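You operate a simulated robot arm through the tools that you are given. There is no shell and no other tool.

You are at the controls of a simulated two-armed robot. One attempt, no reset.

JOB
Gauge bars 11 and 72 and sort them as the display says.
Fine: each goes into the tray with the same word.

It is judged by the outcome, as a careful person would: the job done as asked, and still so three seconds after it is handed in. It fails if anything else is knocked over, pushed out of place, dropped, spilled or broken.

ROBOT AND FRAMES
Two 6-joint arms with fingered hands on one trunk that stands fixed in place. Base frame: the origin is at the foot of the trunk, x ahead of it, y to its left, z up. Lengths are in mm, angles in rad, forces in N, time in s.
The left shoulder is at [40, 182, 1317], the right one opposite. With the tool pointing down near the work surface each hand reaches from about 680 to 840 mm from the base axis, measured 20 degrees to its own side. Payload 4.9 kg a hand.
The TCP of each hand is the grasp point between the finger pads, 32 mm short of the fingertips. In the tool frame z runs along the fingers and y along their closing line. The gripper opens to 200 mm; its body begins 89 mm behind the TCP. The gripper is a hand of 4 fingers: y runs from the thumb to the fingers, the wrist lies at [0, 0, -252] in the tool frame, and closing takes about 1.5 s.
Orientation is that of the tool frame in the base frame, as a unit quaternion [x, y, z, w]. With the fingers straight down and closing along the base's y, the tool's x points along the base's -x, its y along +y and its z along -z.

CONTROLS
- The arms move only by the tool nudge_tool. It takes "left_plan", "right_plan" or both (then of equal length, played together; a hand with none holds still); each is a list of rows, each a list of 3 entries, a list of its own where there are three numbers: the shift along the tool's x, y, z in mm, then the turn, a rotation vector about the tool's x, y, z in rad, then the opening, from 0 (shut) to 1 (fully open). In form: [[[x, y, z], [rx, ry, rz], fingers], ...]. A call has 1 to 20 rows; each row is the pose to reach, as a shift and turn from the pose commanded when the call began, along the tool's axes at that moment. Each row takes 0.2 s and may step no farther than 50 mm and 0.15 rad from the row before; otherwise, or with a gripper value out of range, the whole call is refused. Where a pose cannot be reached the arm comes as near as it can. A force on the tool above 90 N (or 10 N above the force at the start of the call, whichever is more), or a blocked arm, ends the call early, and 0.2 s more pass. The fingers move at their own pace (about 153 mm/s each) and stop on an object; they squeeze with about 24 N. The grip force told is the motor's: it shows also when the fingers shut on nothing. Time passes only in rows, and 0.2 s behind the last, so rows that repeat a pose let the fingers close. The reply holds the time, the measured pose of the TCP, the force on the tool along the base axes, the opening and the grip force, in the units named above and with some noise, with the torque about the TCP (base axes, N m) and any sound that the robot's microphone picked up.
- Cameras (640 x 400 px; columns grow to the right, rows downward): "scene" is now at [96.1, -32.8, 1539.9]; the picture's right is [-0.38, -0.93, 0.00], its down [-0.60, 0.24, -0.76] and it looks along [0.71, -0.29, -0.65] (base axes); focal length 346 px, centre (320, 200). "left" rides on the left gripper at [-69, -69, -116] in its tool frame; the picture's right is [0.71, -0.71, 0.00], its down [0.54, 0.54, -0.64] and it looks along [0.45, 0.45, 0.77] (tool axes); focal length 226 px, centre (320, 200). "right" rides on the right gripper at [69, -69, -116] in its tool frame; the picture's right is [0.71, 0.71, 0.00], its down [-0.54, 0.54, -0.64] and it looks along [-0.45, 0.45, 0.77] (tool axes); focal length 226 px, centre (320, 200). There is no depth. A picture from a camera that has moved, and an enlarged one, comes with that camera's place and axes in the base frame and with its lens.
- camera(camera): a new picture of that camera. It takes no simulated time.
- grasp_type(shape, hand): the hand has 4 fingers and takes this shape, open, in about a second: jaw (thumb against the fingers, like two jaws); tri (thumb and two fingers); tip (a fingertip pinch); poke (one finger out to press); point (the index stretched); flat (the hand flat); cup (the hand cupped); fist (a fist). The gripper value then closes the fingers along that shape, each until it touches; the sizes above hold for jaw. It gives what a move gives, with no picture.
- pan_tilt(pan, tilt): turns the head with the scene camera to pan (to the left, within 1.501 rad either way) and tilt (down, from -0.506 to 1.204), counted from straight ahead of the robot. It gives what a move gives.
- inspect(camera, box): a new picture of the part [left, top, right, bottom] of that camera's present view, enlarged. It takes no simulated time.
- sign_off(): hands the job in; it is judged then, once.

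Places have to be worked out from the pictures, the camera data and where the tool is seen. Open the grippers and draw the arms clear of the work before you hand the job in, unless the task says otherwise.

The tools are called after "Emit:" as name(argument=value, ...) on one line, values as JSON. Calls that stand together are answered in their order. nudge_tool: Moves the arms, as the interface text tells. Its arguments: {"type":"object","properties":{"left_plan":{"type":"array","items":{"type":"array"}},"right_plan":{"type":"array","items":{"type":"array"}}},"required":[]} The other tools are called the same way: grasp_type (shape, hand) gives the hand a shape; pan_tilt (pan, tilt) turns the head that bears the scene camera; camera (camera) takes a picture; inspect (camera, box) takes an enlarged picture of a part of a camera's view; sign_off () hands the job in.

At the start:

```text
clock: 0.0
left_position: [737.4, 1.8, 1121.0]
left_orientation: [0.176, 0.984, 0.0, 0.0]
left_ft_force: [-0.4, 0.6, 0.0]
left_torque: [0.0, 0.02, 0.0]
left_finger_gap: 199.9
left_grip_force: 0.0
left_shape: jaw
right_position: [486.6, -552.7, 1204.6]
right_orientation: [0.175, 0.985, 0.001, 0.0]
right_ft_force: [0.4, -0.4, -0.1]
right_torque: [0.04, 0.01, -0.02]
right_finger_gap: 199.8
right_grip_force: 0.0
right_shape: jaw
head pan, tilt (commanded): [-0.386, 0.705]
```

scene: 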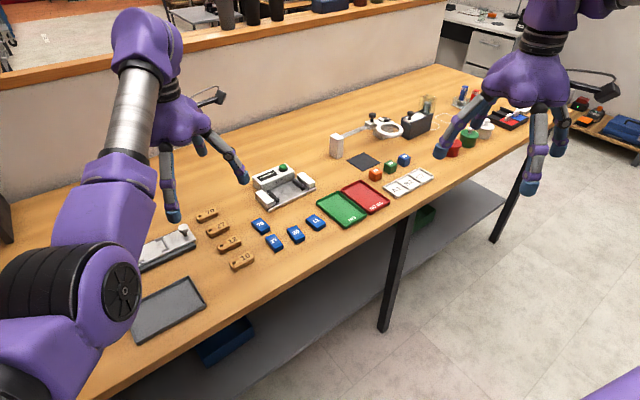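
right: 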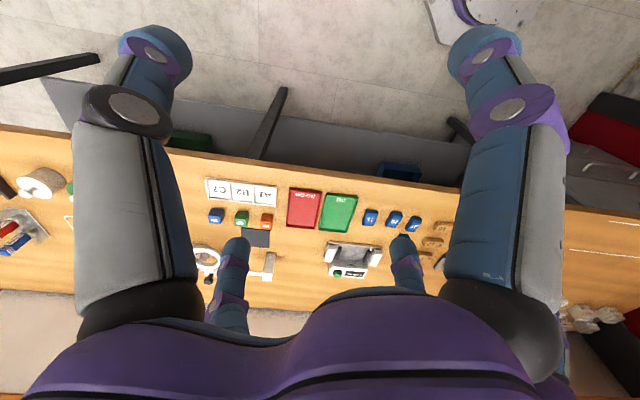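
left: 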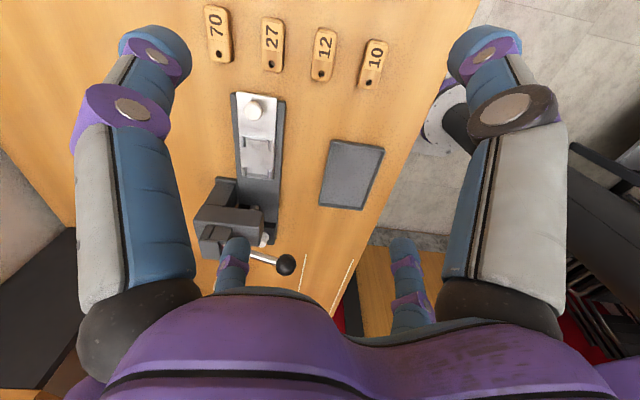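

I begin by looking closer at the blue bars, the gauge device and the trays in the scene view.

Emit:
inspect(camera="scene", box=[180, 140, 340, 260])

Emit:
inspect(camera="scene", box=[310, 110, 450, 230])

```text
3.33 times, centred on (260, 200) of scene
camera zoom: at [96.1, -32.8, 1539.9], right [-0.38, -0.93, 0.0], down [-0.6, 0.24, -0.76], along [0.71, -0.29, -0.65], focal length 1153 px, centre (520, 200)
```

zoom: 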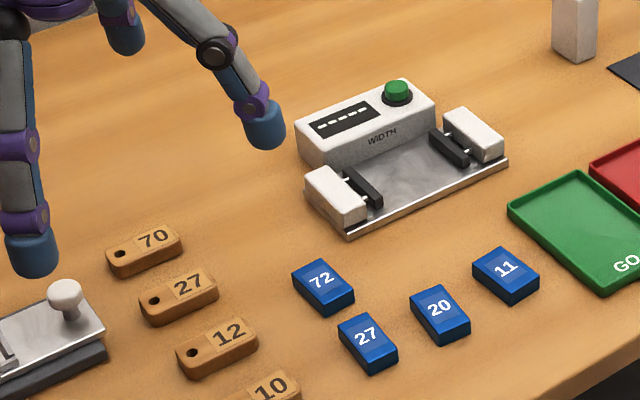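

```text
3.33 times, centred on (380, 170) of scene
camera zoom: at [96.1, -32.8, 1539.9], right [-0.38, -0.93, 0.0], down [-0.6, 0.24, -0.76], along [0.71, -0.29, -0.65], focal length 1153 px, centre (120, 300)
```

zoom: 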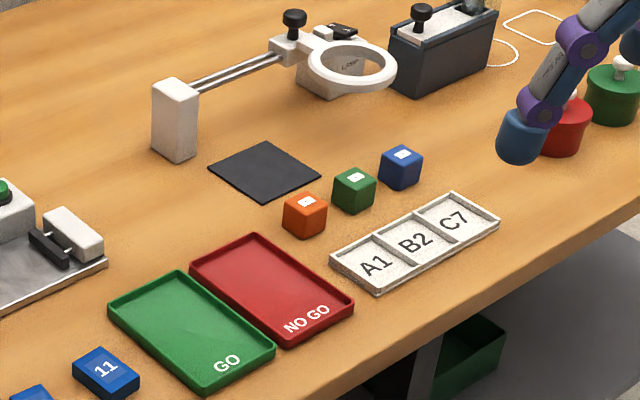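

The job's pieces sit to the right: bars 72, 27, 20 and 11 in blue, a WIDTH gauge with a green button, and GO / NO GO trays. I zoom in more on the gauge and bars to locate them precisely.

Emit:
inspect(camera="scene", box=[244, 150, 324, 210])

Emit:
inspect(camera="scene", box=[246, 202, 326, 262])

Emit:
inspect(camera="scene", box=[310, 170, 400, 235])

Emit:
inspect(camera="right", box=[280, 170, 460, 290])

```text
6.67 times, centred on (284, 180) of scene
camera zoom: at [96.1, -32.8, 1539.9], right [-0.38, -0.93, 0.0], down [-0.6, 0.24, -0.76], along [0.71, -0.29, -0.65], focal length 2306 px, centre (560, 333)
```

zoom: 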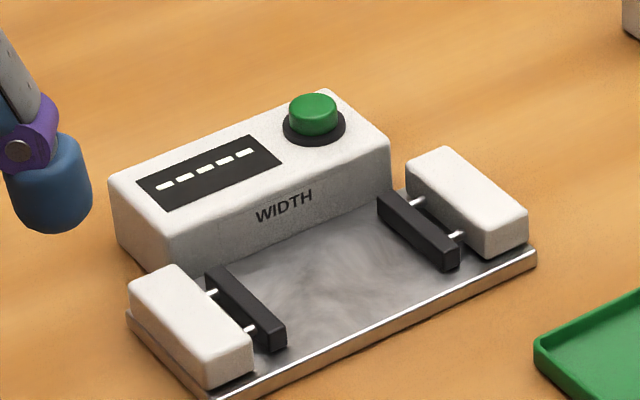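

```text
6.67 times, centred on (286, 232) of scene
camera zoom: at [96.1, -32.8, 1539.9], right [-0.38, -0.93, 0.0], down [-0.6, 0.24, -0.76], along [0.71, -0.29, -0.65], focal length 2306 px, centre (547, -13)
```

zoom: 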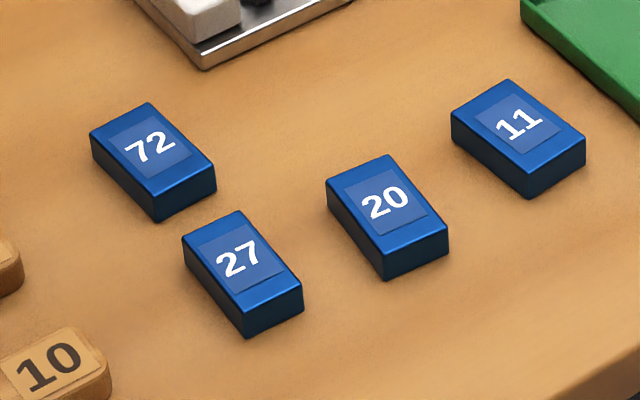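

```text
6.15 times, centred on (355, 202) of scene
camera zoom: at [96.1, -32.8, 1539.9], right [-0.38, -0.93, 0.0], down [-0.6, 0.24, -0.76], along [0.71, -0.29, -0.65], focal length 2128 px, centre (105, 185)
```

zoom: 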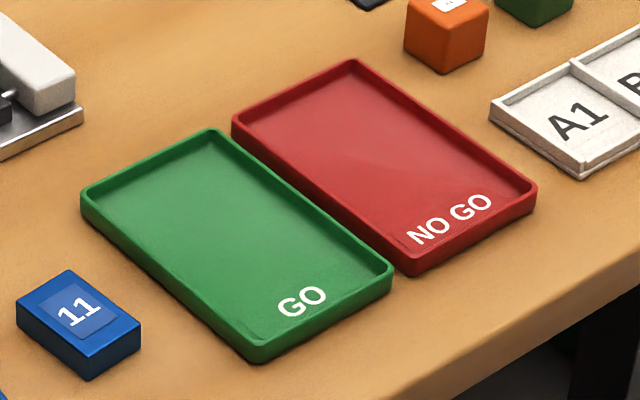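

```text
3.33 times, centred on (370, 230) of right
camera zoom: at [398.0, -594.1, 1319.4], right [-0.42, 0.91, 0.0], down [0.7, 0.32, 0.64], along [0.58, 0.27, -0.77], focal length 754 px, centre (153, 100)
```

zoom: 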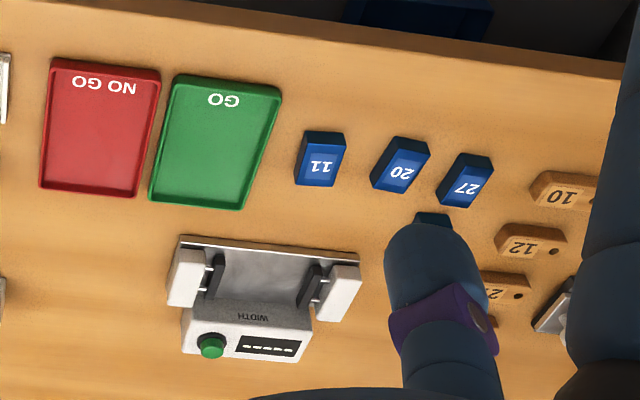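

Bar tops sit at about z 875 (table about 860), bar 11 near (742, -283), bar 72 near (785, -140), and the gauge centre near (903, -247). I check the right hand's finger arrangement before choosing a grasp.

Emit:
inspect(camera="scene", box=[420, 0, 640, 200])

Emit:
grasp_type(shape="tip", hand="right")

Emit:
inspect(camera="scene", box=[420, 0, 640, 200])

Emit:
camera(camera="right")

```text
2.00 times, centred on (530, 100) of scene
camera zoom: at [96.1, -32.8, 1539.9], right [-0.38, -0.93, 0.0], down [-0.6, 0.24, -0.76], along [0.71, -0.29, -0.65], focal length 692 px, centre (-100, 400)
```

zoom: 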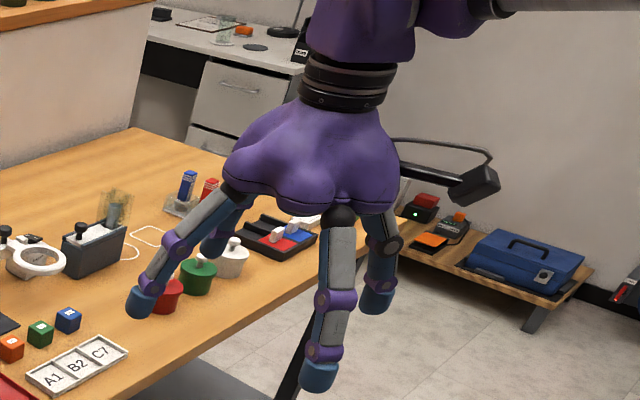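

```text
clock: 0.9
left_position: [737.5, 3.1, 1119.4]
left_orientation: [0.176, 0.984, 0.0, 0.0]
left_ft_force: [-0.7, -0.2, -0.6]
left_torque: [-0.03, 0.01, 0.0]
left_finger_gap: 199.9
left_grip_force: 0.1
left_shape: jaw
right_position: [486.6, -553.0, 1204.8]
right_orientation: [0.175, 0.985, 0.001, 0.0]
right_ft_force: [-0.6, -0.8, 0.4]
right_torque: [-0.02, 0.01, -0.02]
right_finger_gap: 199.9
right_grip_force: 0.1
right_shape: tip
head pan, tilt (commanded): [-0.386, 0.705]
```

```text
2.00 times, centred on (530, 100) of scene
camera zoom: at [96.1, -32.8, 1539.9], right [-0.38, -0.93, 0.0], down [-0.6, 0.24, -0.76], along [0.71, -0.29, -0.65], focal length 692 px, centre (-100, 400)
```

zoom: 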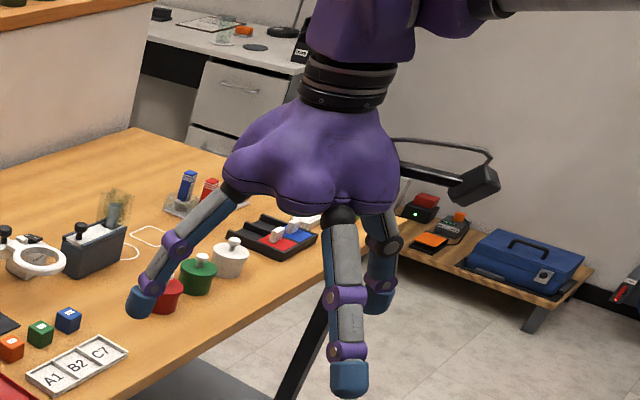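

```text
taken
camera right: at [398.0, -594.1, 1319.4], right [-0.42, 0.91, 0.0], down [0.7, 0.32, 0.64], along [0.58, 0.27, -0.77], focal length 226 px, centre (320, 200)
```

right: 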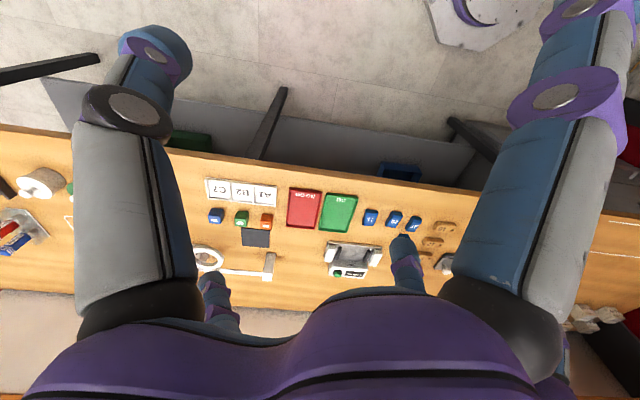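

In "tip" the ±y pair stays ready to pinch while the ±x fingers spread out. I close it in the air to see how the pinch and the other fingers end up.

Emit:
nudge_tool(right_plan=[[[0, 0, 0], [0, 0, 0], 0], [[0, 0, 0], [0, 0, 0], 0], [[0, 0, 0], [0, 0, 0], 0], [[0, 0, 0], [0, 0, 0], 0], [[0, 0, 0], [0, 0, 0], 0], [[0, 0, 0], [0, 0, 0], 0], [[0, 0, 0], [0, 0, 0], 0], [[0, 0, 0], [0, 0, 0], 0]])

Emit:
inspect(camera="scene", box=[420, 0, 640, 200])

Emit:
camera(camera="right")

```text
clock: 2.7
left_position: [736.7, 2.6, 1120.0]
left_orientation: [0.175, 0.984, 0.0, 0.0]
left_ft_force: [-0.5, -0.6, 0.3]
left_torque: [-0.02, 0.02, 0.01]
left_finger_gap: 200.0
left_grip_force: 0.0
left_shape: jaw
right_position: [485.9, -553.8, 1205.2]
right_orientation: [0.176, 0.984, 0.0, 0.0]
right_ft_force: [-0.3, 0.6, -0.3]
right_torque: [0.02, 0.04, 0.01]
right_finger_gap: 0.0
right_grip_force: 24.2
right_shape: tip
head pan, tilt (commanded): [-0.386, 0.705]
```

```text
2.00 times, centred on (530, 100) of scene
camera zoom: at [96.1, -32.8, 1539.9], right [-0.38, -0.93, 0.0], down [-0.6, 0.24, -0.76], along [0.71, -0.29, -0.65], focal length 692 px, centre (-100, 400)
```

zoom: 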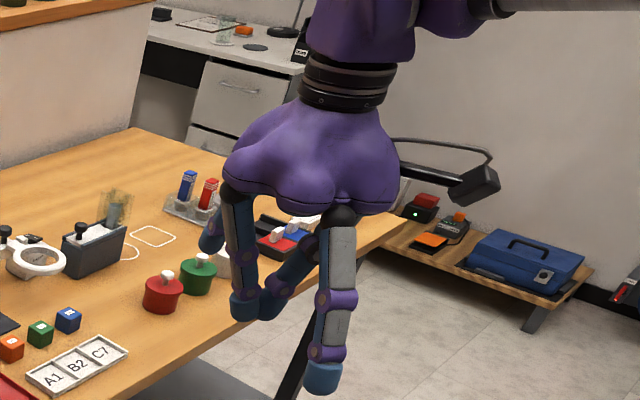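

```text
taken
camera right: at [398.0, -594.1, 1319.4], right [-0.42, 0.91, 0.0], down [0.7, 0.32, 0.64], along [0.58, 0.27, -0.77], focal length 226 px, centre (320, 200)
```

right: 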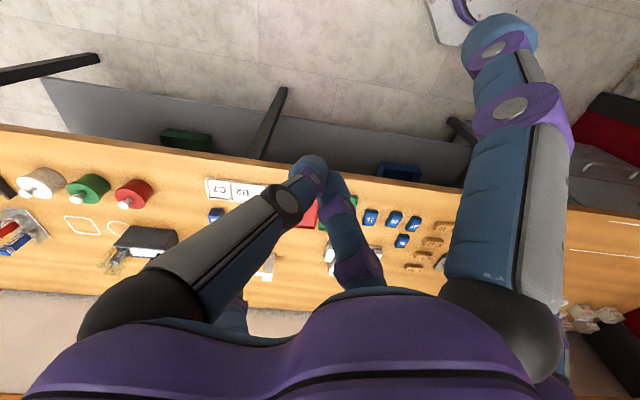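

The tip pinch meets about 30 mm past the TCP with ±x fingers staying out, which may foul things if I tilt. I check the tri, jaw-closed, poke and point shapes too.

Emit:
grasp_type(shape="tri", hand="right")

Emit:
inspect(camera="scene", box=[420, 0, 640, 200])

Emit:
grasp_type(shape="poke", hand="right")

Emit:
inspect(camera="scene", box=[420, 0, 640, 200])

Emit:
camera(camera="right")

Emit:
grasp_type(shape="point", hand="right")

Emit:
inspect(camera="scene", box=[420, 0, 640, 200])

Emit:
camera(camera="right")

```text
clock: 3.6
left_position: [737.1, 3.6, 1121.1]
left_orientation: [0.176, 0.984, 0.0, 0.0]
left_ft_force: [-0.2, 0.9, 0.1]
left_torque: [0.02, -0.02, 0.01]
left_finger_gap: 199.9
left_grip_force: 0.0
left_shape: jaw
right_position: [485.7, -553.1, 1205.8]
right_orientation: [0.175, 0.985, 0.0, 0.001]
right_ft_force: [0.5, -0.2, 0.3]
right_torque: [0.01, 0.0, -0.04]
right_finger_gap: 200.1
right_grip_force: 0.1
right_shape: tri
head pan, tilt (commanded): [-0.386, 0.705]
```

```text
2.00 times, centred on (530, 100) of scene
camera zoom: at [96.1, -32.8, 1539.9], right [-0.38, -0.93, 0.0], down [-0.6, 0.24, -0.76], along [0.71, -0.29, -0.65], focal length 692 px, centre (-100, 400)
```

zoom: 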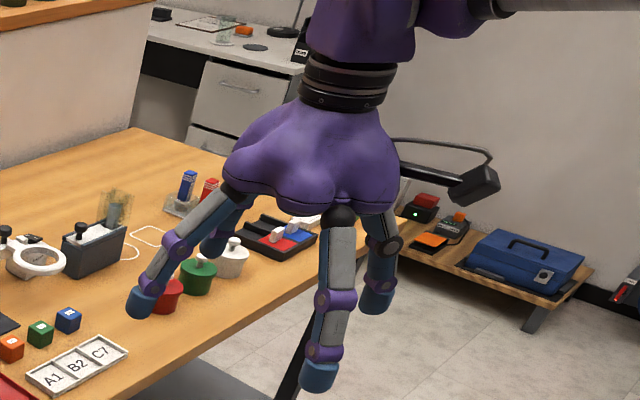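

```text
clock: 4.5
left_position: [737.1, 3.5, 1121.1]
left_orientation: [0.175, 0.985, 0.0, 0.0]
left_ft_force: [0.1, -0.3, -0.2]
left_torque: [0.04, -0.01, -0.02]
left_finger_gap: 199.4
left_grip_force: 0.0
left_shape: jaw
right_position: [485.5, -552.9, 1204.7]
right_orientation: [0.175, 0.985, 0.0, 0.0]
right_ft_force: [-0.1, 0.7, -0.4]
right_torque: [0.02, 0.01, -0.02]
right_finger_gap: 0.0
right_grip_force: 0.1
right_shape: poke
head pan, tilt (commanded): [-0.386, 0.705]
```

```text
2.00 times, centred on (530, 100) of scene
camera zoom: at [96.1, -32.8, 1539.9], right [-0.38, -0.93, 0.0], down [-0.6, 0.24, -0.76], along [0.71, -0.29, -0.65], focal length 692 px, centre (-100, 400)
```

zoom: 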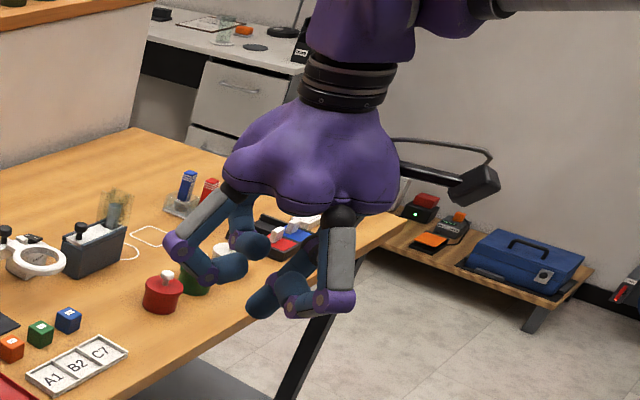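

```text
taken
camera right: at [398.0, -594.1, 1319.4], right [-0.42, 0.91, 0.0], down [0.7, 0.32, 0.64], along [0.58, 0.27, -0.77], focal length 226 px, centre (320, 200)
```

right: 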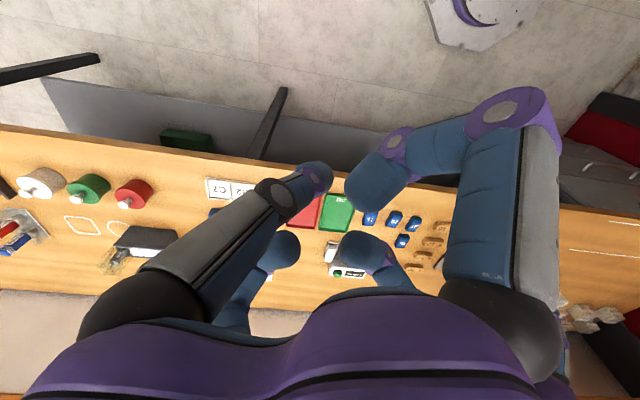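

```text
clock: 5.4
left_position: [736.9, 3.8, 1120.8]
left_orientation: [0.176, 0.984, 0.0, 0.0]
left_ft_force: [0.0, -0.9, -0.4]
left_torque: [0.04, 0.01, -0.02]
left_finger_gap: 199.9
left_grip_force: 0.1
left_shape: jaw
right_position: [486.1, -553.5, 1204.4]
right_orientation: [0.175, 0.985, 0.0, 0.0]
right_ft_force: [0.7, 0.5, -0.4]
right_torque: [-0.01, -0.02, -0.02]
right_finger_gap: 195.6
right_grip_force: 0.0
right_shape: point
head pan, tilt (commanded): [-0.386, 0.705]
```

```text
2.00 times, centred on (530, 100) of scene
camera zoom: at [96.1, -32.8, 1539.9], right [-0.38, -0.93, 0.0], down [-0.6, 0.24, -0.76], along [0.71, -0.29, -0.65], focal length 692 px, centre (-100, 400)
```

zoom: 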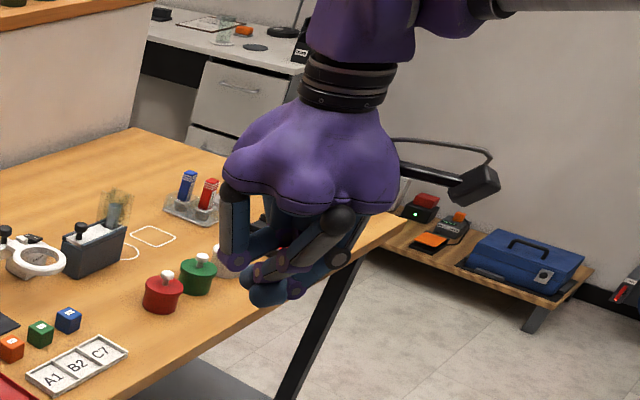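

```text
taken
camera right: at [398.0, -594.1, 1319.4], right [-0.42, 0.91, 0.0], down [0.7, 0.32, 0.64], along [0.58, 0.27, -0.77], focal length 226 px, centre (320, 200)
```

right: 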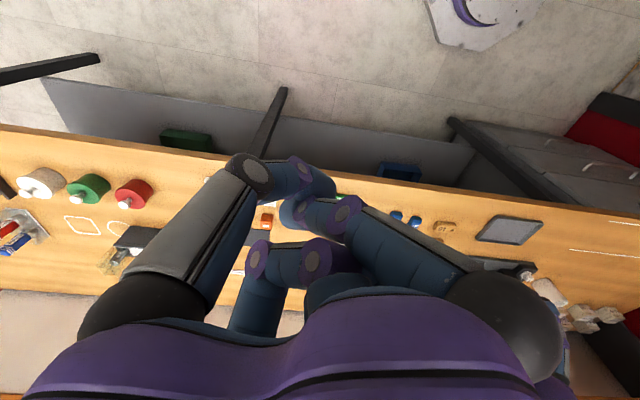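

Poke puts one finger on the tool axis with the other three folded back, which is good for the button. Now I check what jaw and tri look like when closed.

Emit:
grasp_type(shape="jaw", hand="right")

Emit:
nudge_tool(right_plan=[[[0, 0, 0], [0, 0, 0], 0.14], [[0, 0, 0], [0, 0, 0], 0.14], [[0, 0, 0], [0, 0, 0], 0.14], [[0, 0, 0], [0, 0, 0], 0.14], [[0, 0, 0], [0, 0, 0], 0.14], [[0, 0, 0], [0, 0, 0], 0.14], [[0, 0, 0], [0, 0, 0], 0.14], [[0, 0, 0], [0, 0, 0], 0.14]])

Emit:
inspect(camera="scene", box=[420, 0, 640, 200])

Emit:
camera(camera="right")

Emit:
grasp_type(shape="tri", hand="right")

Emit:
nudge_tool(right_plan=[[[0, 0, 0], [0, 0, 0], 0.14], [[0, 0, 0], [0, 0, 0], 0.14], [[0, 0, 0], [0, 0, 0], 0.14], [[0, 0, 0], [0, 0, 0], 0.14], [[0, 0, 0], [0, 0, 0], 0.14], [[0, 0, 0], [0, 0, 0], 0.14], [[0, 0, 0], [0, 0, 0], 0.14], [[0, 0, 0], [0, 0, 0], 0.14]])

Emit:
inspect(camera="scene", box=[420, 0, 640, 200])

Emit:
camera(camera="right")

```text
clock: 6.3
left_position: [737.9, 2.9, 1121.0]
left_orientation: [0.176, 0.984, 0.0, 0.001]
left_ft_force: [0.4, 0.5, -0.1]
left_torque: [-0.04, -0.01, 0.0]
left_finger_gap: 199.7
left_grip_force: 0.0
left_shape: jaw
right_position: [486.5, -553.6, 1204.0]
right_orientation: [0.176, 0.984, 0.0, -0.001]
right_ft_force: [0.7, 0.6, 0.5]
right_torque: [0.0, 0.0, 0.0]
right_finger_gap: 200.0
right_grip_force: 0.0
right_shape: jaw
head pan, tilt (commanded): [-0.386, 0.705]
```

```text
clock: 8.1
left_position: [736.4, 3.3, 1119.5]
left_orientation: [0.175, 0.985, 0.0, 0.0]
left_ft_force: [0.6, -0.2, -0.5]
left_torque: [-0.02, -0.01, 0.02]
left_finger_gap: 200.0
left_grip_force: 0.1
left_shape: jaw
right_position: [487.0, -552.7, 1204.5]
right_orientation: [0.175, 0.985, 0.0, 0.0]
right_ft_force: [-0.4, -0.7, 0.1]
right_torque: [0.02, 0.03, 0.02]
right_finger_gap: 28.6
right_grip_force: 0.1
right_shape: jaw
head pan, tilt (commanded): [-0.386, 0.705]
```

```text
2.00 times, centred on (530, 100) of scene
camera zoom: at [96.1, -32.8, 1539.9], right [-0.38, -0.93, 0.0], down [-0.6, 0.24, -0.76], along [0.71, -0.29, -0.65], focal length 692 px, centre (-100, 400)
```

zoom: 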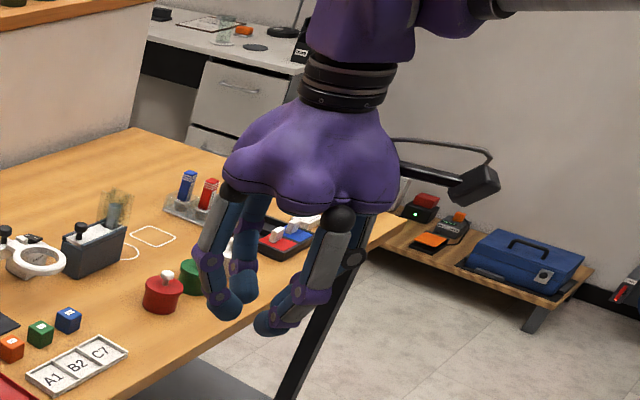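

```text
taken
camera right: at [398.0, -594.1, 1319.4], right [-0.42, 0.91, 0.0], down [0.7, 0.32, 0.64], along [0.58, 0.27, -0.77], focal length 226 px, centre (320, 200)
```

right: 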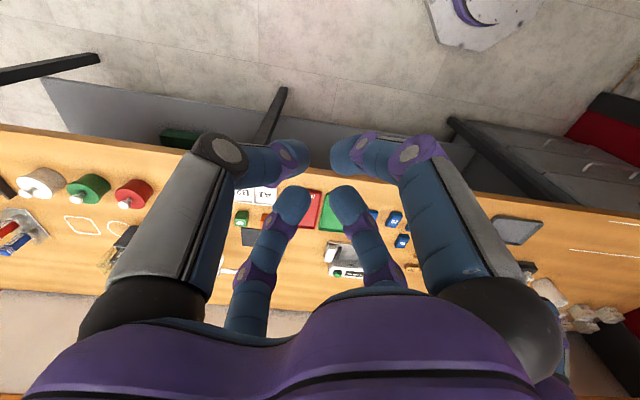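

```text
clock: 9.0
left_position: [737.4, 2.7, 1119.9]
left_orientation: [0.175, 0.984, 0.0, 0.0]
left_ft_force: [-0.3, -0.2, 0.0]
left_torque: [-0.01, 0.01, 0.05]
left_finger_gap: 200.2
left_grip_force: 0.1
left_shape: jaw
right_position: [487.3, -553.7, 1203.2]
right_orientation: [0.177, 0.984, 0.0, 0.0]
right_ft_force: [0.1, 0.2, 0.1]
right_torque: [-0.04, 0.02, -0.01]
right_finger_gap: 200.1
right_grip_force: 0.0
right_shape: tri
head pan, tilt (commanded): [-0.386, 0.705]
```

```text
clock: 10.8
left_position: [737.2, 2.1, 1120.7]
left_orientation: [0.175, 0.985, 0.0, 0.0]
left_ft_force: [-0.1, 0.8, 0.0]
left_torque: [0.02, 0.0, 0.01]
left_finger_gap: 199.7
left_grip_force: 0.0
left_shape: jaw
right_position: [486.3, -553.5, 1204.2]
right_orientation: [0.176, 0.984, -0.001, 0.0]
right_ft_force: [-0.3, -0.6, 0.3]
right_torque: [-0.02, -0.01, -0.02]
right_finger_gap: 28.6
right_grip_force: 0.2
right_shape: tri
head pan, tilt (commanded): [-0.386, 0.705]
```

```text
2.00 times, centred on (530, 100) of scene
camera zoom: at [96.1, -32.8, 1539.9], right [-0.38, -0.93, 0.0], down [-0.6, 0.24, -0.76], along [0.71, -0.29, -0.65], focal length 692 px, centre (-100, 400)
```

zoom: 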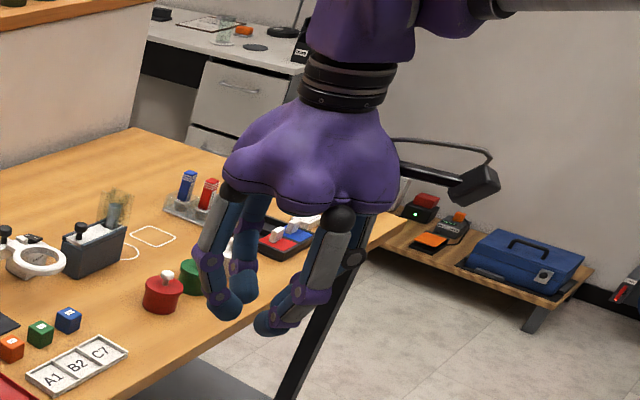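

```text
taken
camera right: at [398.0, -594.1, 1319.4], right [-0.42, 0.91, 0.0], down [0.7, 0.32, 0.64], along [0.58, 0.27, -0.77], focal length 226 px, centre (320, 200)
```

right: 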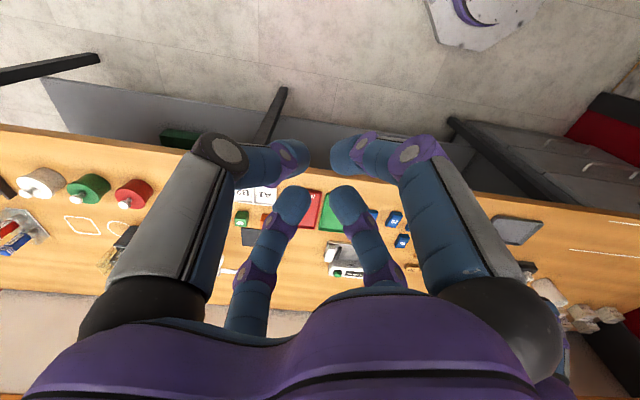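

All four fingers form a cross that closes radially in jaw/tri. I now draw the left arm away to the left and bring the right hand over the work area to test its reach and get a closer camera view.

Emit:
nudge_tool(left_plan=[[[12, 27, -10], [0, 0, 0], 1], [[25, 55, -20], [0, 0, 0], 1], [[37, 82, -30], [0, 0, 0], 1], [[50, 110, -40], [0, 0, 0], 1], [[62, 137, -50], [0, 0, 0], 1], [[75, 165, -60], [0, 0, 0], 1], [[87, 192, -70], [0, 0, 0], 1], [[100, 220, -80], [0, 0, 0], 1]], right_plan=[[[-21, 41.5, 7], [0, 0, 0], 1], [[-42, 83, 14], [0, 0, 0], 1], [[-64, 124.5, 20], [0, 0, 0], 1], [[-85, 166, 27], [0, 0, 0], 1], [[-106, 207.5, 34], [0, 0, 0], 1], [[-127, 249, 40], [0, 0, 0], 1], [[-148, 290.5, 47], [0, 0, 0], 1], [[-169.5, 332, 54], [0, 0, 0], 1]])

Emit:
camera(camera="scene")

Emit:
camera(camera="right")

```text
clock: 12.6
left_position: [774.2, 173.1, 1205.4]
left_orientation: [0.13, 0.992, -0.009, -0.002]
left_ft_force: [-0.1, -0.7, -0.7]
left_torque: [-0.03, -0.03, 0.0]
left_finger_gap: 200.0
left_grip_force: 0.1
left_shape: jaw
left hand out of reach, approached as far as the arm can: row 2, 3, 4, 5, 6, 7, 8
right_position: [573.9, -471.5, 1153.8]
right_orientation: [0.176, 0.984, 0.001, 0.001]
right_ft_force: [-0.8, -1.1, 0.5]
right_torque: [0.0, -0.02, -0.02]
right_finger_gap: 199.8
right_grip_force: 0.2
right_shape: tri
right hand out of reach, approached as far as the arm can: row 3, 4, 5, 6, 7, 8
head pan, tilt (commanded): [-0.386, 0.705]
```

```text
taken
camera scene: at [95.7, -32.4, 1539.9], right [-0.38, -0.93, 0.0], down [-0.6, 0.24, -0.76], along [0.71, -0.29, -0.65], focal length 346 px, centre (320, 200)
```

scene: 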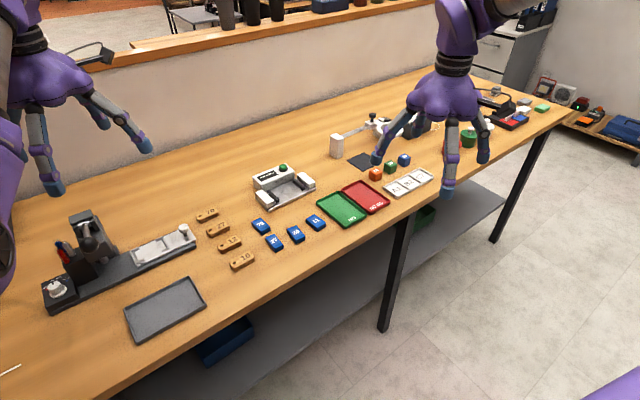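

```text
taken
camera right: at [484.6, -512.4, 1270.1], right [-0.42, 0.91, 0.0], down [0.69, 0.32, 0.64], along [0.59, 0.27, -0.76], focal length 226 px, centre (320, 200)
```

right: 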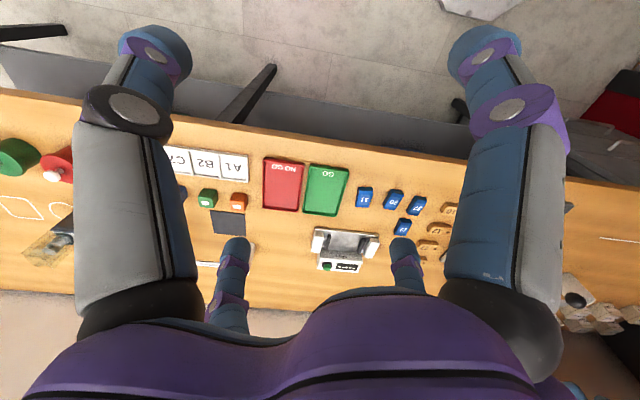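

The right arm stalled at (574, -471, 1154), so at this height the IK hits a limit. I try lowering the hand first, then going forward, and see what the reading says.

Emit:
nudge_tool(right_plan=[[[0, 0, 40], [0, 0, 0], 1], [[0, 0, 80], [0, 0, 0], 1]])

```text
clock: 13.2
left_position: [775.4, 171.4, 1206.7]
left_orientation: [0.13, 0.991, -0.009, -0.002]
left_ft_force: [0.0, 0.3, 0.5]
left_torque: [-0.02, 0.05, 0.02]
left_finger_gap: 199.8
left_grip_force: 0.0
left_shape: jaw
right_position: [572.5, -471.4, 1069.3]
right_orientation: [0.175, 0.985, 0.0, 0.0]
right_ft_force: [0.2, 1.1, 1.1]
right_torque: [0.0, 0.0, 0.0]
right_finger_gap: 199.7
right_grip_force: 0.0
right_shape: tri
head pan, tilt (commanded): [-0.386, 0.705]
```

Lowering works. Now I move forward-left towards bar 11 while dropping to about z 1000.

Emit:
nudge_tool(right_plan=[[[-15.7, 39.2, 11.5], [0, 0, 0], 1], [[-31.4, 78.5, 23], [0, 0, 0], 1], [[-47.1, 117.7, 34.5], [0, 0, 0], 1], [[-62.8, 157, 46], [0, 0, 0], 1], [[-78.5, 196.2, 57.5], [0, 0, 0], 1], [[-94.2, 235.4, 69], [0, 0, 0], 1]])

Emit:
camera(camera="scene")

Emit:
camera(camera="right")

```text
clock: 14.6
left_position: [775.9, 172.2, 1207.2]
left_orientation: [0.13, 0.992, -0.009, -0.002]
left_ft_force: [0.2, -0.1, 0.2]
left_torque: [0.04, -0.01, 0.0]
left_finger_gap: 199.9
left_grip_force: 0.1
left_shape: jaw
right_position: [565.5, -455.9, 1033.6]
right_orientation: [0.175, 0.985, 0.0, -0.001]
right_ft_force: [-0.9, 0.5, -0.5]
right_torque: [0.01, -0.01, -0.01]
right_finger_gap: 199.9
right_grip_force: 0.1
right_shape: tri
right hand out of reach, approached as far as the arm can: row 1, 2, 3, 4, 5, 6
head pan, tilt (commanded): [-0.386, 0.705]
```

```text
taken
camera scene: at [96.1, -32.8, 1539.9], right [-0.38, -0.93, 0.0], down [-0.6, 0.24, -0.76], along [0.71, -0.29, -0.65], focal length 346 px, centre (320, 200)
```

scene: 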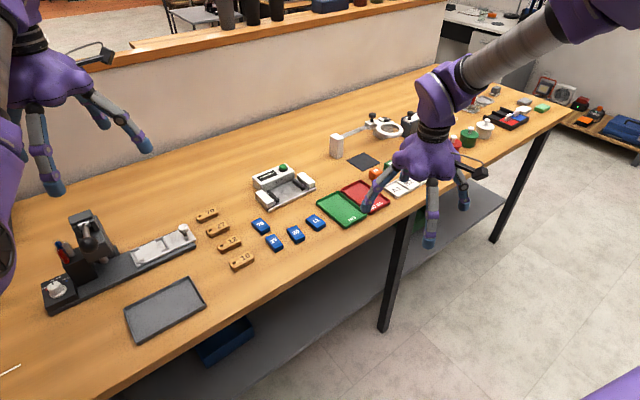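

```text
taken
camera right: at [477.3, -497.0, 1148.7], right [-0.42, 0.91, 0.0], down [0.69, 0.32, 0.64], along [0.58, 0.27, -0.76], focal length 226 px, centre (320, 200)
```

right: 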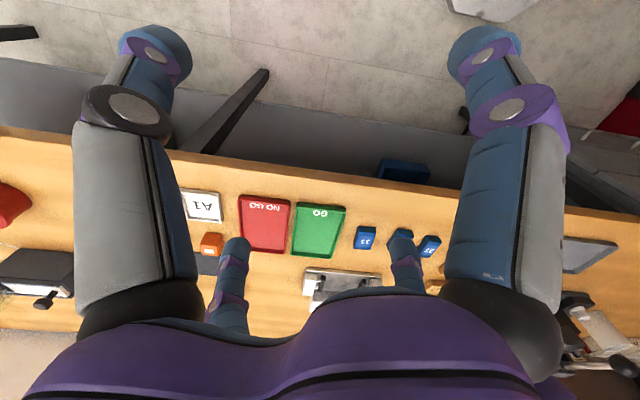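

The arm stalls again around (565, -456). I pan the head right to view the right arm's configuration and understand which joint limits it.

Emit:
pan_tilt(pan=-1.1, tilt=0.3)

Emit:
camera(camera="scene")

Emit:
pan_tilt(pan=0.8, tilt=0.5)

Emit:
camera(camera="scene")

```text
clock: 15.7
left_position: [775.7, 170.9, 1205.9]
left_orientation: [0.13, 0.991, -0.009, -0.002]
left_ft_force: [-0.1, 0.3, 0.2]
left_torque: [0.0, -0.02, -0.02]
left_finger_gap: 199.7
left_grip_force: 0.2
left_shape: jaw
right_position: [565.9, -456.6, 1035.0]
right_orientation: [0.175, 0.985, 0.0, 0.001]
right_ft_force: [-0.6, 0.0, 0.6]
right_torque: [0.01, -0.01, 0.0]
right_finger_gap: 199.8
right_grip_force: 0.0
right_shape: tri
head pan, tilt (commanded): [-1.1, 0.3]
```

```text
taken
camera scene: at [60.1, -84.1, 1576.4], right [-0.89, -0.45, 0.0], down [-0.13, 0.26, -0.96], along [0.43, -0.85, -0.3], focal length 346 px, centre (320, 200)
```

scene: 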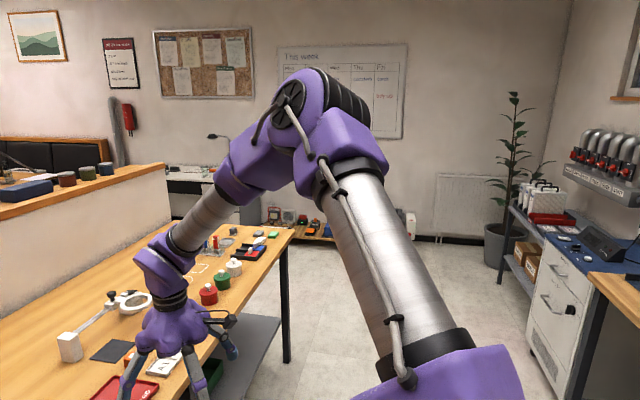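

```text
clock: 17.6
left_position: [776.1, 171.0, 1206.2]
left_orientation: [0.13, 0.991, -0.01, -0.001]
left_ft_force: [1.2, 0.2, 0.5]
left_torque: [0.0, -0.01, 0.0]
left_finger_gap: 199.9
left_grip_force: 0.1
left_shape: jaw
right_position: [566.0, -455.3, 1032.5]
right_orientation: [0.176, 0.984, 0.001, 0.0]
right_ft_force: [0.3, 0.7, 0.6]
right_torque: [0.01, 0.02, -0.01]
right_finger_gap: 200.0
right_grip_force: 0.1
right_shape: tri
head pan, tilt (commanded): [0.799, 0.499]
```

```text
taken
camera scene: at [81.1, 64.3, 1558.0], right [0.72, -0.7, 0.0], down [-0.33, -0.34, -0.88], along [0.61, 0.63, -0.48], focal length 346 px, centre (320, 200)
```

scene: 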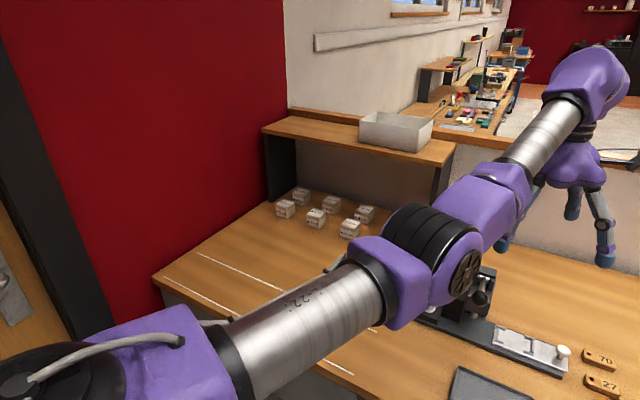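

The elbow is folded, so the limit isn't full extension; it may be a wrist joint limit. I test a pure outward extension at constant azimuth.

Emit:
nudge_tool(right_plan=[[[-33, -4, 0], [0, 0, 0], 1], [[-66, -8, 0], [0, 0, 0], 1], [[-99, -13, 0], [0, 0, 0], 1]])

Emit:
pan_tilt(pan=-0.7, tilt=0.5)

Emit:
camera(camera="scene")

```text
clock: 18.4
left_position: [775.8, 172.3, 1206.6]
left_orientation: [0.13, 0.991, -0.009, -0.002]
left_ft_force: [-0.6, 0.6, -0.6]
left_torque: [0.01, 0.02, -0.02]
left_finger_gap: 200.0
left_grip_force: 0.0
left_shape: jaw
right_position: [618.5, -521.6, 1034.8]
right_orientation: [0.175, 0.985, 0.0, 0.001]
right_ft_force: [0.0, -0.1, 0.3]
right_torque: [0.01, -0.01, 0.01]
right_finger_gap: 199.9
right_grip_force: 0.0
right_shape: tri
right hand out of reach, approached as far as the arm can: row 1, 2, 3
head pan, tilt (commanded): [0.799, 0.499]
```

```text
clock: 19.9
left_position: [774.5, 171.4, 1207.1]
left_orientation: [0.13, 0.991, -0.01, -0.003]
left_ft_force: [0.3, 1.1, 0.1]
left_torque: [0.01, -0.02, -0.04]
left_finger_gap: 199.9
left_grip_force: 0.2
left_shape: jaw
right_position: [617.7, -521.9, 1034.4]
right_orientation: [0.175, 0.984, 0.0, 0.001]
right_ft_force: [1.0, -0.4, -0.3]
right_torque: [0.02, 0.0, 0.0]
right_finger_gap: 200.2
right_grip_force: 0.1
right_shape: tri
head pan, tilt (commanded): [-0.7, 0.499]
```

```text
taken
camera scene: at [87.2, -59.5, 1558.0], right [-0.64, -0.77, 0.0], down [-0.37, 0.31, -0.88], along [0.67, -0.57, -0.48], focal length 346 px, centre (320, 200)
```

scene: 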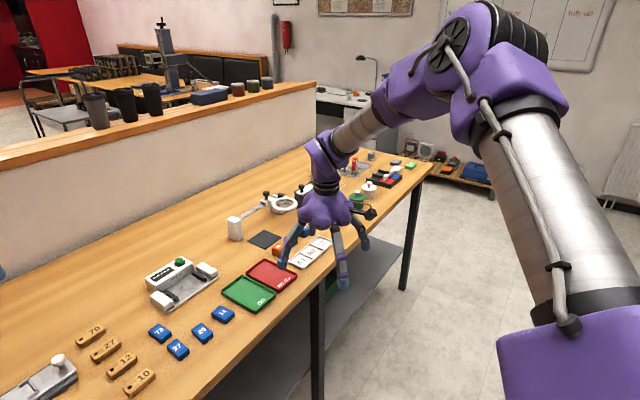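

It slid along a boundary rather than extending, which hints at a wrist joint limit coupled to yaw. I test turning the hand about its own axis in place.

Emit:
nudge_tool(right_plan=[[[0, 0, 0], [0, 0, 0.15], 1], [[0, 0, 0], [0, 0, 0.3], 1], [[0, 0, 0], [0, 0, 0.45], 1]])

Emit:
nudge_tool(right_plan=[[[-30, 0, 0], [0, 0, 0], 1], [[-60, 0, 0], [0, 0, 0], 1]])

```text
clock: 20.8
left_position: [776.3, 171.5, 1205.7]
left_orientation: [0.129, 0.992, -0.009, -0.001]
left_ft_force: [-0.2, 0.4, 0.4]
left_torque: [-0.01, -0.01, -0.01]
left_finger_gap: 199.7
left_grip_force: 0.0
left_shape: jaw
right_position: [615.4, -520.8, 1033.8]
right_orientation: [0.392, 0.92, 0.0, 0.0]
right_ft_force: [-0.1, 0.6, 0.2]
right_torque: [0.0, -0.04, -0.02]
right_finger_gap: 199.6
right_grip_force: 0.1
right_shape: tri
head pan, tilt (commanded): [-0.7, 0.499]
```

```text
clock: 21.4
left_position: [775.7, 172.0, 1204.7]
left_orientation: [0.13, 0.991, -0.009, -0.003]
left_ft_force: [0.0, 0.3, -0.1]
left_torque: [-0.01, 0.03, 0.0]
left_finger_gap: 199.9
left_grip_force: 0.0
left_shape: jaw
right_position: [648.5, -569.0, 1035.4]
right_orientation: [0.391, 0.92, 0.001, 0.001]
right_ft_force: [-0.2, 0.1, 1.0]
right_torque: [0.02, -0.01, -0.03]
right_finger_gap: 200.0
right_grip_force: 0.0
right_shape: tri
right hand out of reach, approached as far as the arm can: row 2
head pan, tilt (commanded): [-0.7, 0.499]
```

The boundary is a vertical plane independent of yaw, suggesting a shoulder-joint limit. I look at both shoulders to understand how the arms are mounted.

Emit:
pan_tilt(pan=-1.2, tilt=0.8)

Emit:
camera(camera="scene")

Emit:
pan_tilt(pan=1.2, tilt=0.8)

Emit:
camera(camera="scene")

```text
clock: 22.3
left_position: [775.2, 171.1, 1206.6]
left_orientation: [0.13, 0.992, -0.009, -0.003]
left_ft_force: [0.5, -0.1, -0.1]
left_torque: [-0.02, -0.03, -0.01]
left_finger_gap: 200.0
left_grip_force: 0.0
left_shape: jaw
right_position: [647.9, -568.3, 1034.8]
right_orientation: [0.39, 0.921, 0.001, 0.0]
right_ft_force: [0.0, -0.2, -0.7]
right_torque: [0.01, 0.0, 0.01]
right_finger_gap: 199.7
right_grip_force: 0.0
right_shape: tri
head pan, tilt (commanded): [-1.201, 0.799]
```

```text
taken
camera scene: at [46.9, -76.1, 1532.1], right [-0.93, -0.36, 0.0], down [-0.26, 0.67, -0.7], along [0.25, -0.65, -0.72], focal length 346 px, centre (320, 200)
```

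scene: 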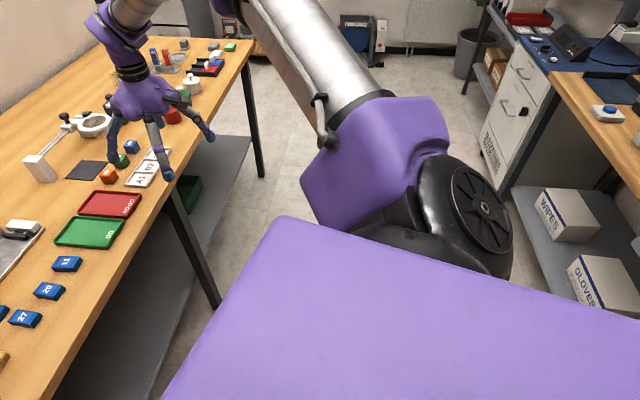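

```text
clock: 24.5
left_position: [775.2, 171.6, 1206.4]
left_orientation: [0.13, 0.992, -0.009, -0.002]
left_ft_force: [0.3, 0.5, -0.2]
left_torque: [0.0, 0.0, -0.02]
left_finger_gap: 200.3
left_grip_force: 0.1
left_shape: jaw
right_position: [649.1, -568.5, 1037.2]
right_orientation: [0.391, 0.92, 0.002, 0.0]
right_ft_force: [0.0, 0.6, -0.1]
right_torque: [0.0, 0.04, 0.0]
right_finger_gap: 199.9
right_grip_force: 0.0
right_shape: tri
head pan, tilt (commanded): [1.201, 0.799]
```

```text
taken
camera scene: at [46.8, 74.3, 1532.0], right [0.93, -0.36, 0.0], down [-0.26, -0.67, -0.7], along [0.25, 0.65, -0.72], focal length 346 px, centre (320, 200)
```

scene: 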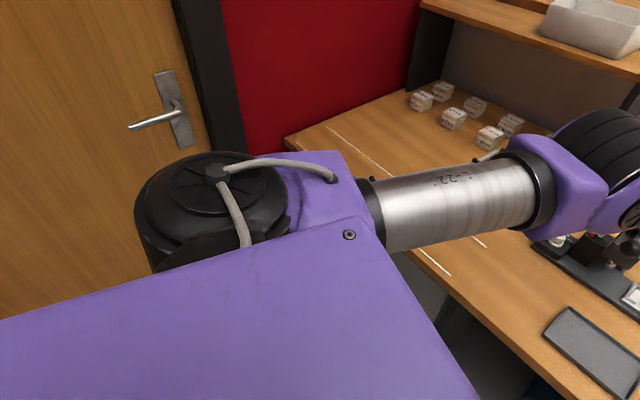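

The shoulders look like UR-style joints. I pan back to the right arm and zoom on its wrist and elbow to work out its kinematics.

Emit:
pan_tilt(pan=-0.85, tilt=0.35)

Emit:
camera(camera="scene")

Emit:
inspect(camera="scene", box=[200, 60, 520, 260])

```text
clock: 26.4
left_position: [775.5, 171.2, 1206.4]
left_orientation: [0.129, 0.992, -0.01, -0.002]
left_ft_force: [0.1, 0.6, -0.2]
left_torque: [0.01, -0.01, 0.0]
left_finger_gap: 199.9
left_grip_force: 0.1
left_shape: jaw
right_position: [648.4, -568.0, 1034.6]
right_orientation: [0.391, 0.921, 0.002, 0.0]
right_ft_force: [0.2, -0.8, 0.2]
right_torque: [0.03, 0.01, 0.01]
right_finger_gap: 199.7
right_grip_force: 0.0
right_shape: tri
head pan, tilt (commanded): [-0.85, 0.351]
```

```text
taken
camera scene: at [79.1, -70.8, 1571.7], right [-0.75, -0.66, 0.0], down [-0.23, 0.26, -0.94], along [0.62, -0.71, -0.34], focal length 346 px, centre (320, 200)
```

scene: 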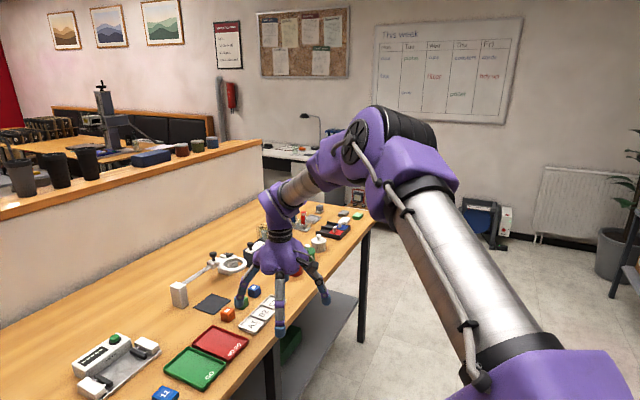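

```text
2.00 times, centred on (360, 160) of scene
camera zoom: at [79.1, -70.8, 1571.7], right [-0.75, -0.66, 0.0], down [-0.23, 0.26, -0.94], along [0.62, -0.71, -0.34], focal length 692 px, centre (240, 280)
```

zoom: 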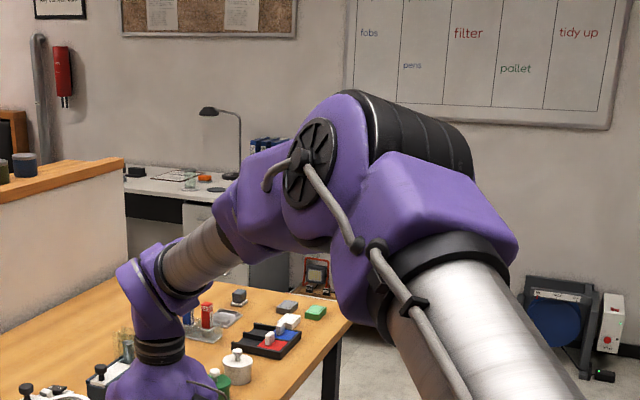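

I need to know whether the capped black housings at the shoulders are fixed J1 axes; I look at both shoulders enlarged from mirrored head angles.

Emit:
pan_tilt(pan=-1.5, tilt=0.8)

Emit:
camera(camera="scene")

Emit:
pan_tilt(pan=1.5, tilt=0.8)

Emit:
camera(camera="scene")

```text
clock: 27.5
left_position: [775.4, 172.7, 1205.6]
left_orientation: [0.129, 0.992, -0.009, -0.002]
left_ft_force: [-0.2, -0.3, 0.8]
left_torque: [-0.03, 0.02, 0.01]
left_finger_gap: 200.1
left_grip_force: 0.0
left_shape: jaw
right_position: [648.2, -568.8, 1035.9]
right_orientation: [0.391, 0.92, 0.001, 0.001]
right_ft_force: [0.1, -0.8, -0.8]
right_torque: [0.0, -0.01, -0.02]
right_finger_gap: 199.7
right_grip_force: 0.0
right_shape: tri
head pan, tilt (commanded): [-1.499, 0.799]
```

```text
taken
camera scene: at [23.4, -81.4, 1532.1], right [-1.0, -0.07, 0.0], down [-0.05, 0.71, -0.7], along [0.05, -0.7, -0.72], focal length 346 px, centre (320, 200)
```

scene: 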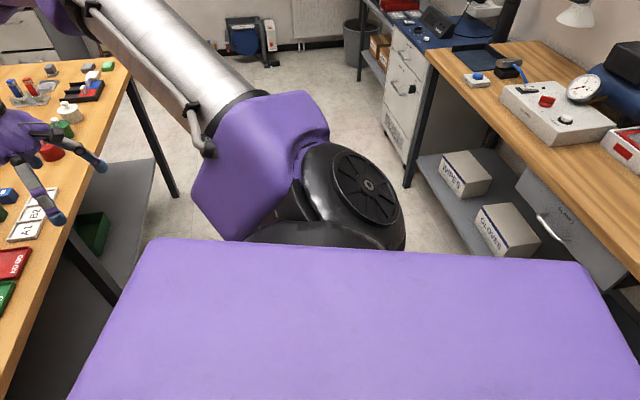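

```text
clock: 30.1
left_position: [775.6, 170.2, 1206.6]
left_orientation: [0.13, 0.992, -0.01, -0.003]
left_ft_force: [1.1, 1.0, 0.4]
left_torque: [0.01, 0.0, 0.01]
left_finger_gap: 199.6
left_grip_force: 0.1
left_shape: jaw
right_position: [649.5, -569.3, 1035.5]
right_orientation: [0.391, 0.92, 0.002, 0.001]
right_ft_force: [0.0, 0.4, 0.0]
right_torque: [-0.01, -0.02, 0.03]
right_finger_gap: 199.8
right_grip_force: 0.1
right_shape: tri
head pan, tilt (commanded): [1.499, 0.799]
```

```text
taken
camera scene: at [23.4, 79.6, 1532.0], right [1.0, -0.07, 0.0], down [-0.05, -0.72, -0.7], along [0.05, 0.7, -0.72], focal length 346 px, centre (320, 200)
```

scene: 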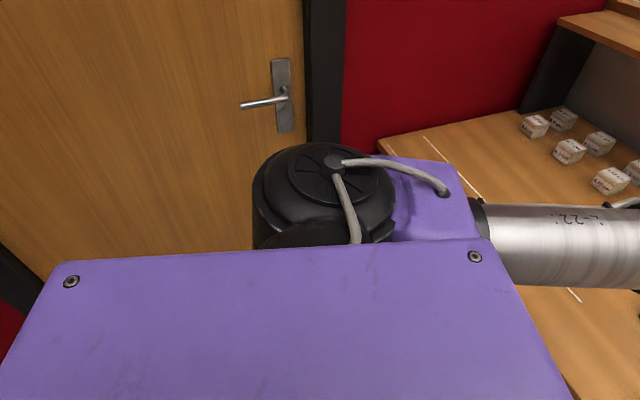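

I now have a consistent kinematic model: the right arm is in an elbow-up branch with shoulder joint 2 at its limit, while the working branch is elbow-down like the left arm. To switch branch I bring the wrist outward to where the upper arm points straight sideways, then drop down so the elbow goes below.

Emit:
nudge_tool(right_plan=[[[20.5, -40.5, -6.2], [0, 0, 0], 1], [[41, -81, -12.4], [0, 0, 0], 1], [[61.4, -121.5, -18.6], [0, 0, 0], 1], [[81.9, -162, -24.8], [0, 0, 0], 1], [[102.4, -202.5, -31], [0, 0, 0], 1]])

Emit:
pan_tilt(pan=-1.2, tilt=0.45)

Emit:
camera(camera="scene")

```text
clock: 31.3
left_position: [775.9, 172.1, 1206.3]
left_orientation: [0.13, 0.991, -0.009, -0.002]
left_ft_force: [0.4, -0.5, 0.4]
left_torque: [-0.01, 0.0, 0.02]
left_finger_gap: 199.8
left_grip_force: 0.0
left_shape: jaw
right_position: [476.2, -620.2, 1058.2]
right_orientation: [0.391, 0.92, 0.0, 0.0]
right_ft_force: [1.4, 0.6, -1.1]
right_torque: [0.0, 0.02, 0.02]
right_finger_gap: 200.0
right_grip_force: 0.1
right_shape: tri
right hand out of reach, approached as far as the arm can: row 5
head pan, tilt (commanded): [1.499, 0.799]
```

```text
clock: 33.7
left_position: [775.0, 172.1, 1205.9]
left_orientation: [0.129, 0.992, -0.009, -0.002]
left_ft_force: [-0.6, 0.4, 0.4]
left_torque: [0.0, -0.01, 0.02]
left_finger_gap: 199.8
left_grip_force: 0.1
left_shape: jaw
right_position: [475.5, -622.7, 1059.4]
right_orientation: [0.391, 0.92, -0.001, 0.0]
right_ft_force: [0.7, 0.2, -0.8]
right_torque: [0.0, 0.01, 0.0]
right_finger_gap: 199.8
right_grip_force: 0.0
right_shape: tri
head pan, tilt (commanded): [-1.201, 0.45]
```

```text
taken
camera scene: at [50.9, -86.6, 1562.5], right [-0.93, -0.36, 0.0], down [-0.16, 0.41, -0.9], along [0.33, -0.84, -0.44], focal length 346 px, centre (320, 200)
```

scene: 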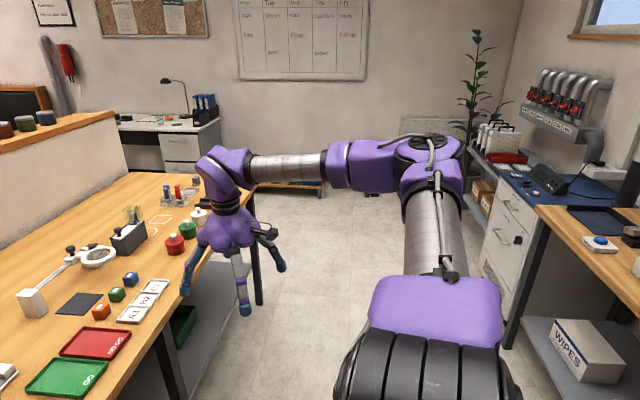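

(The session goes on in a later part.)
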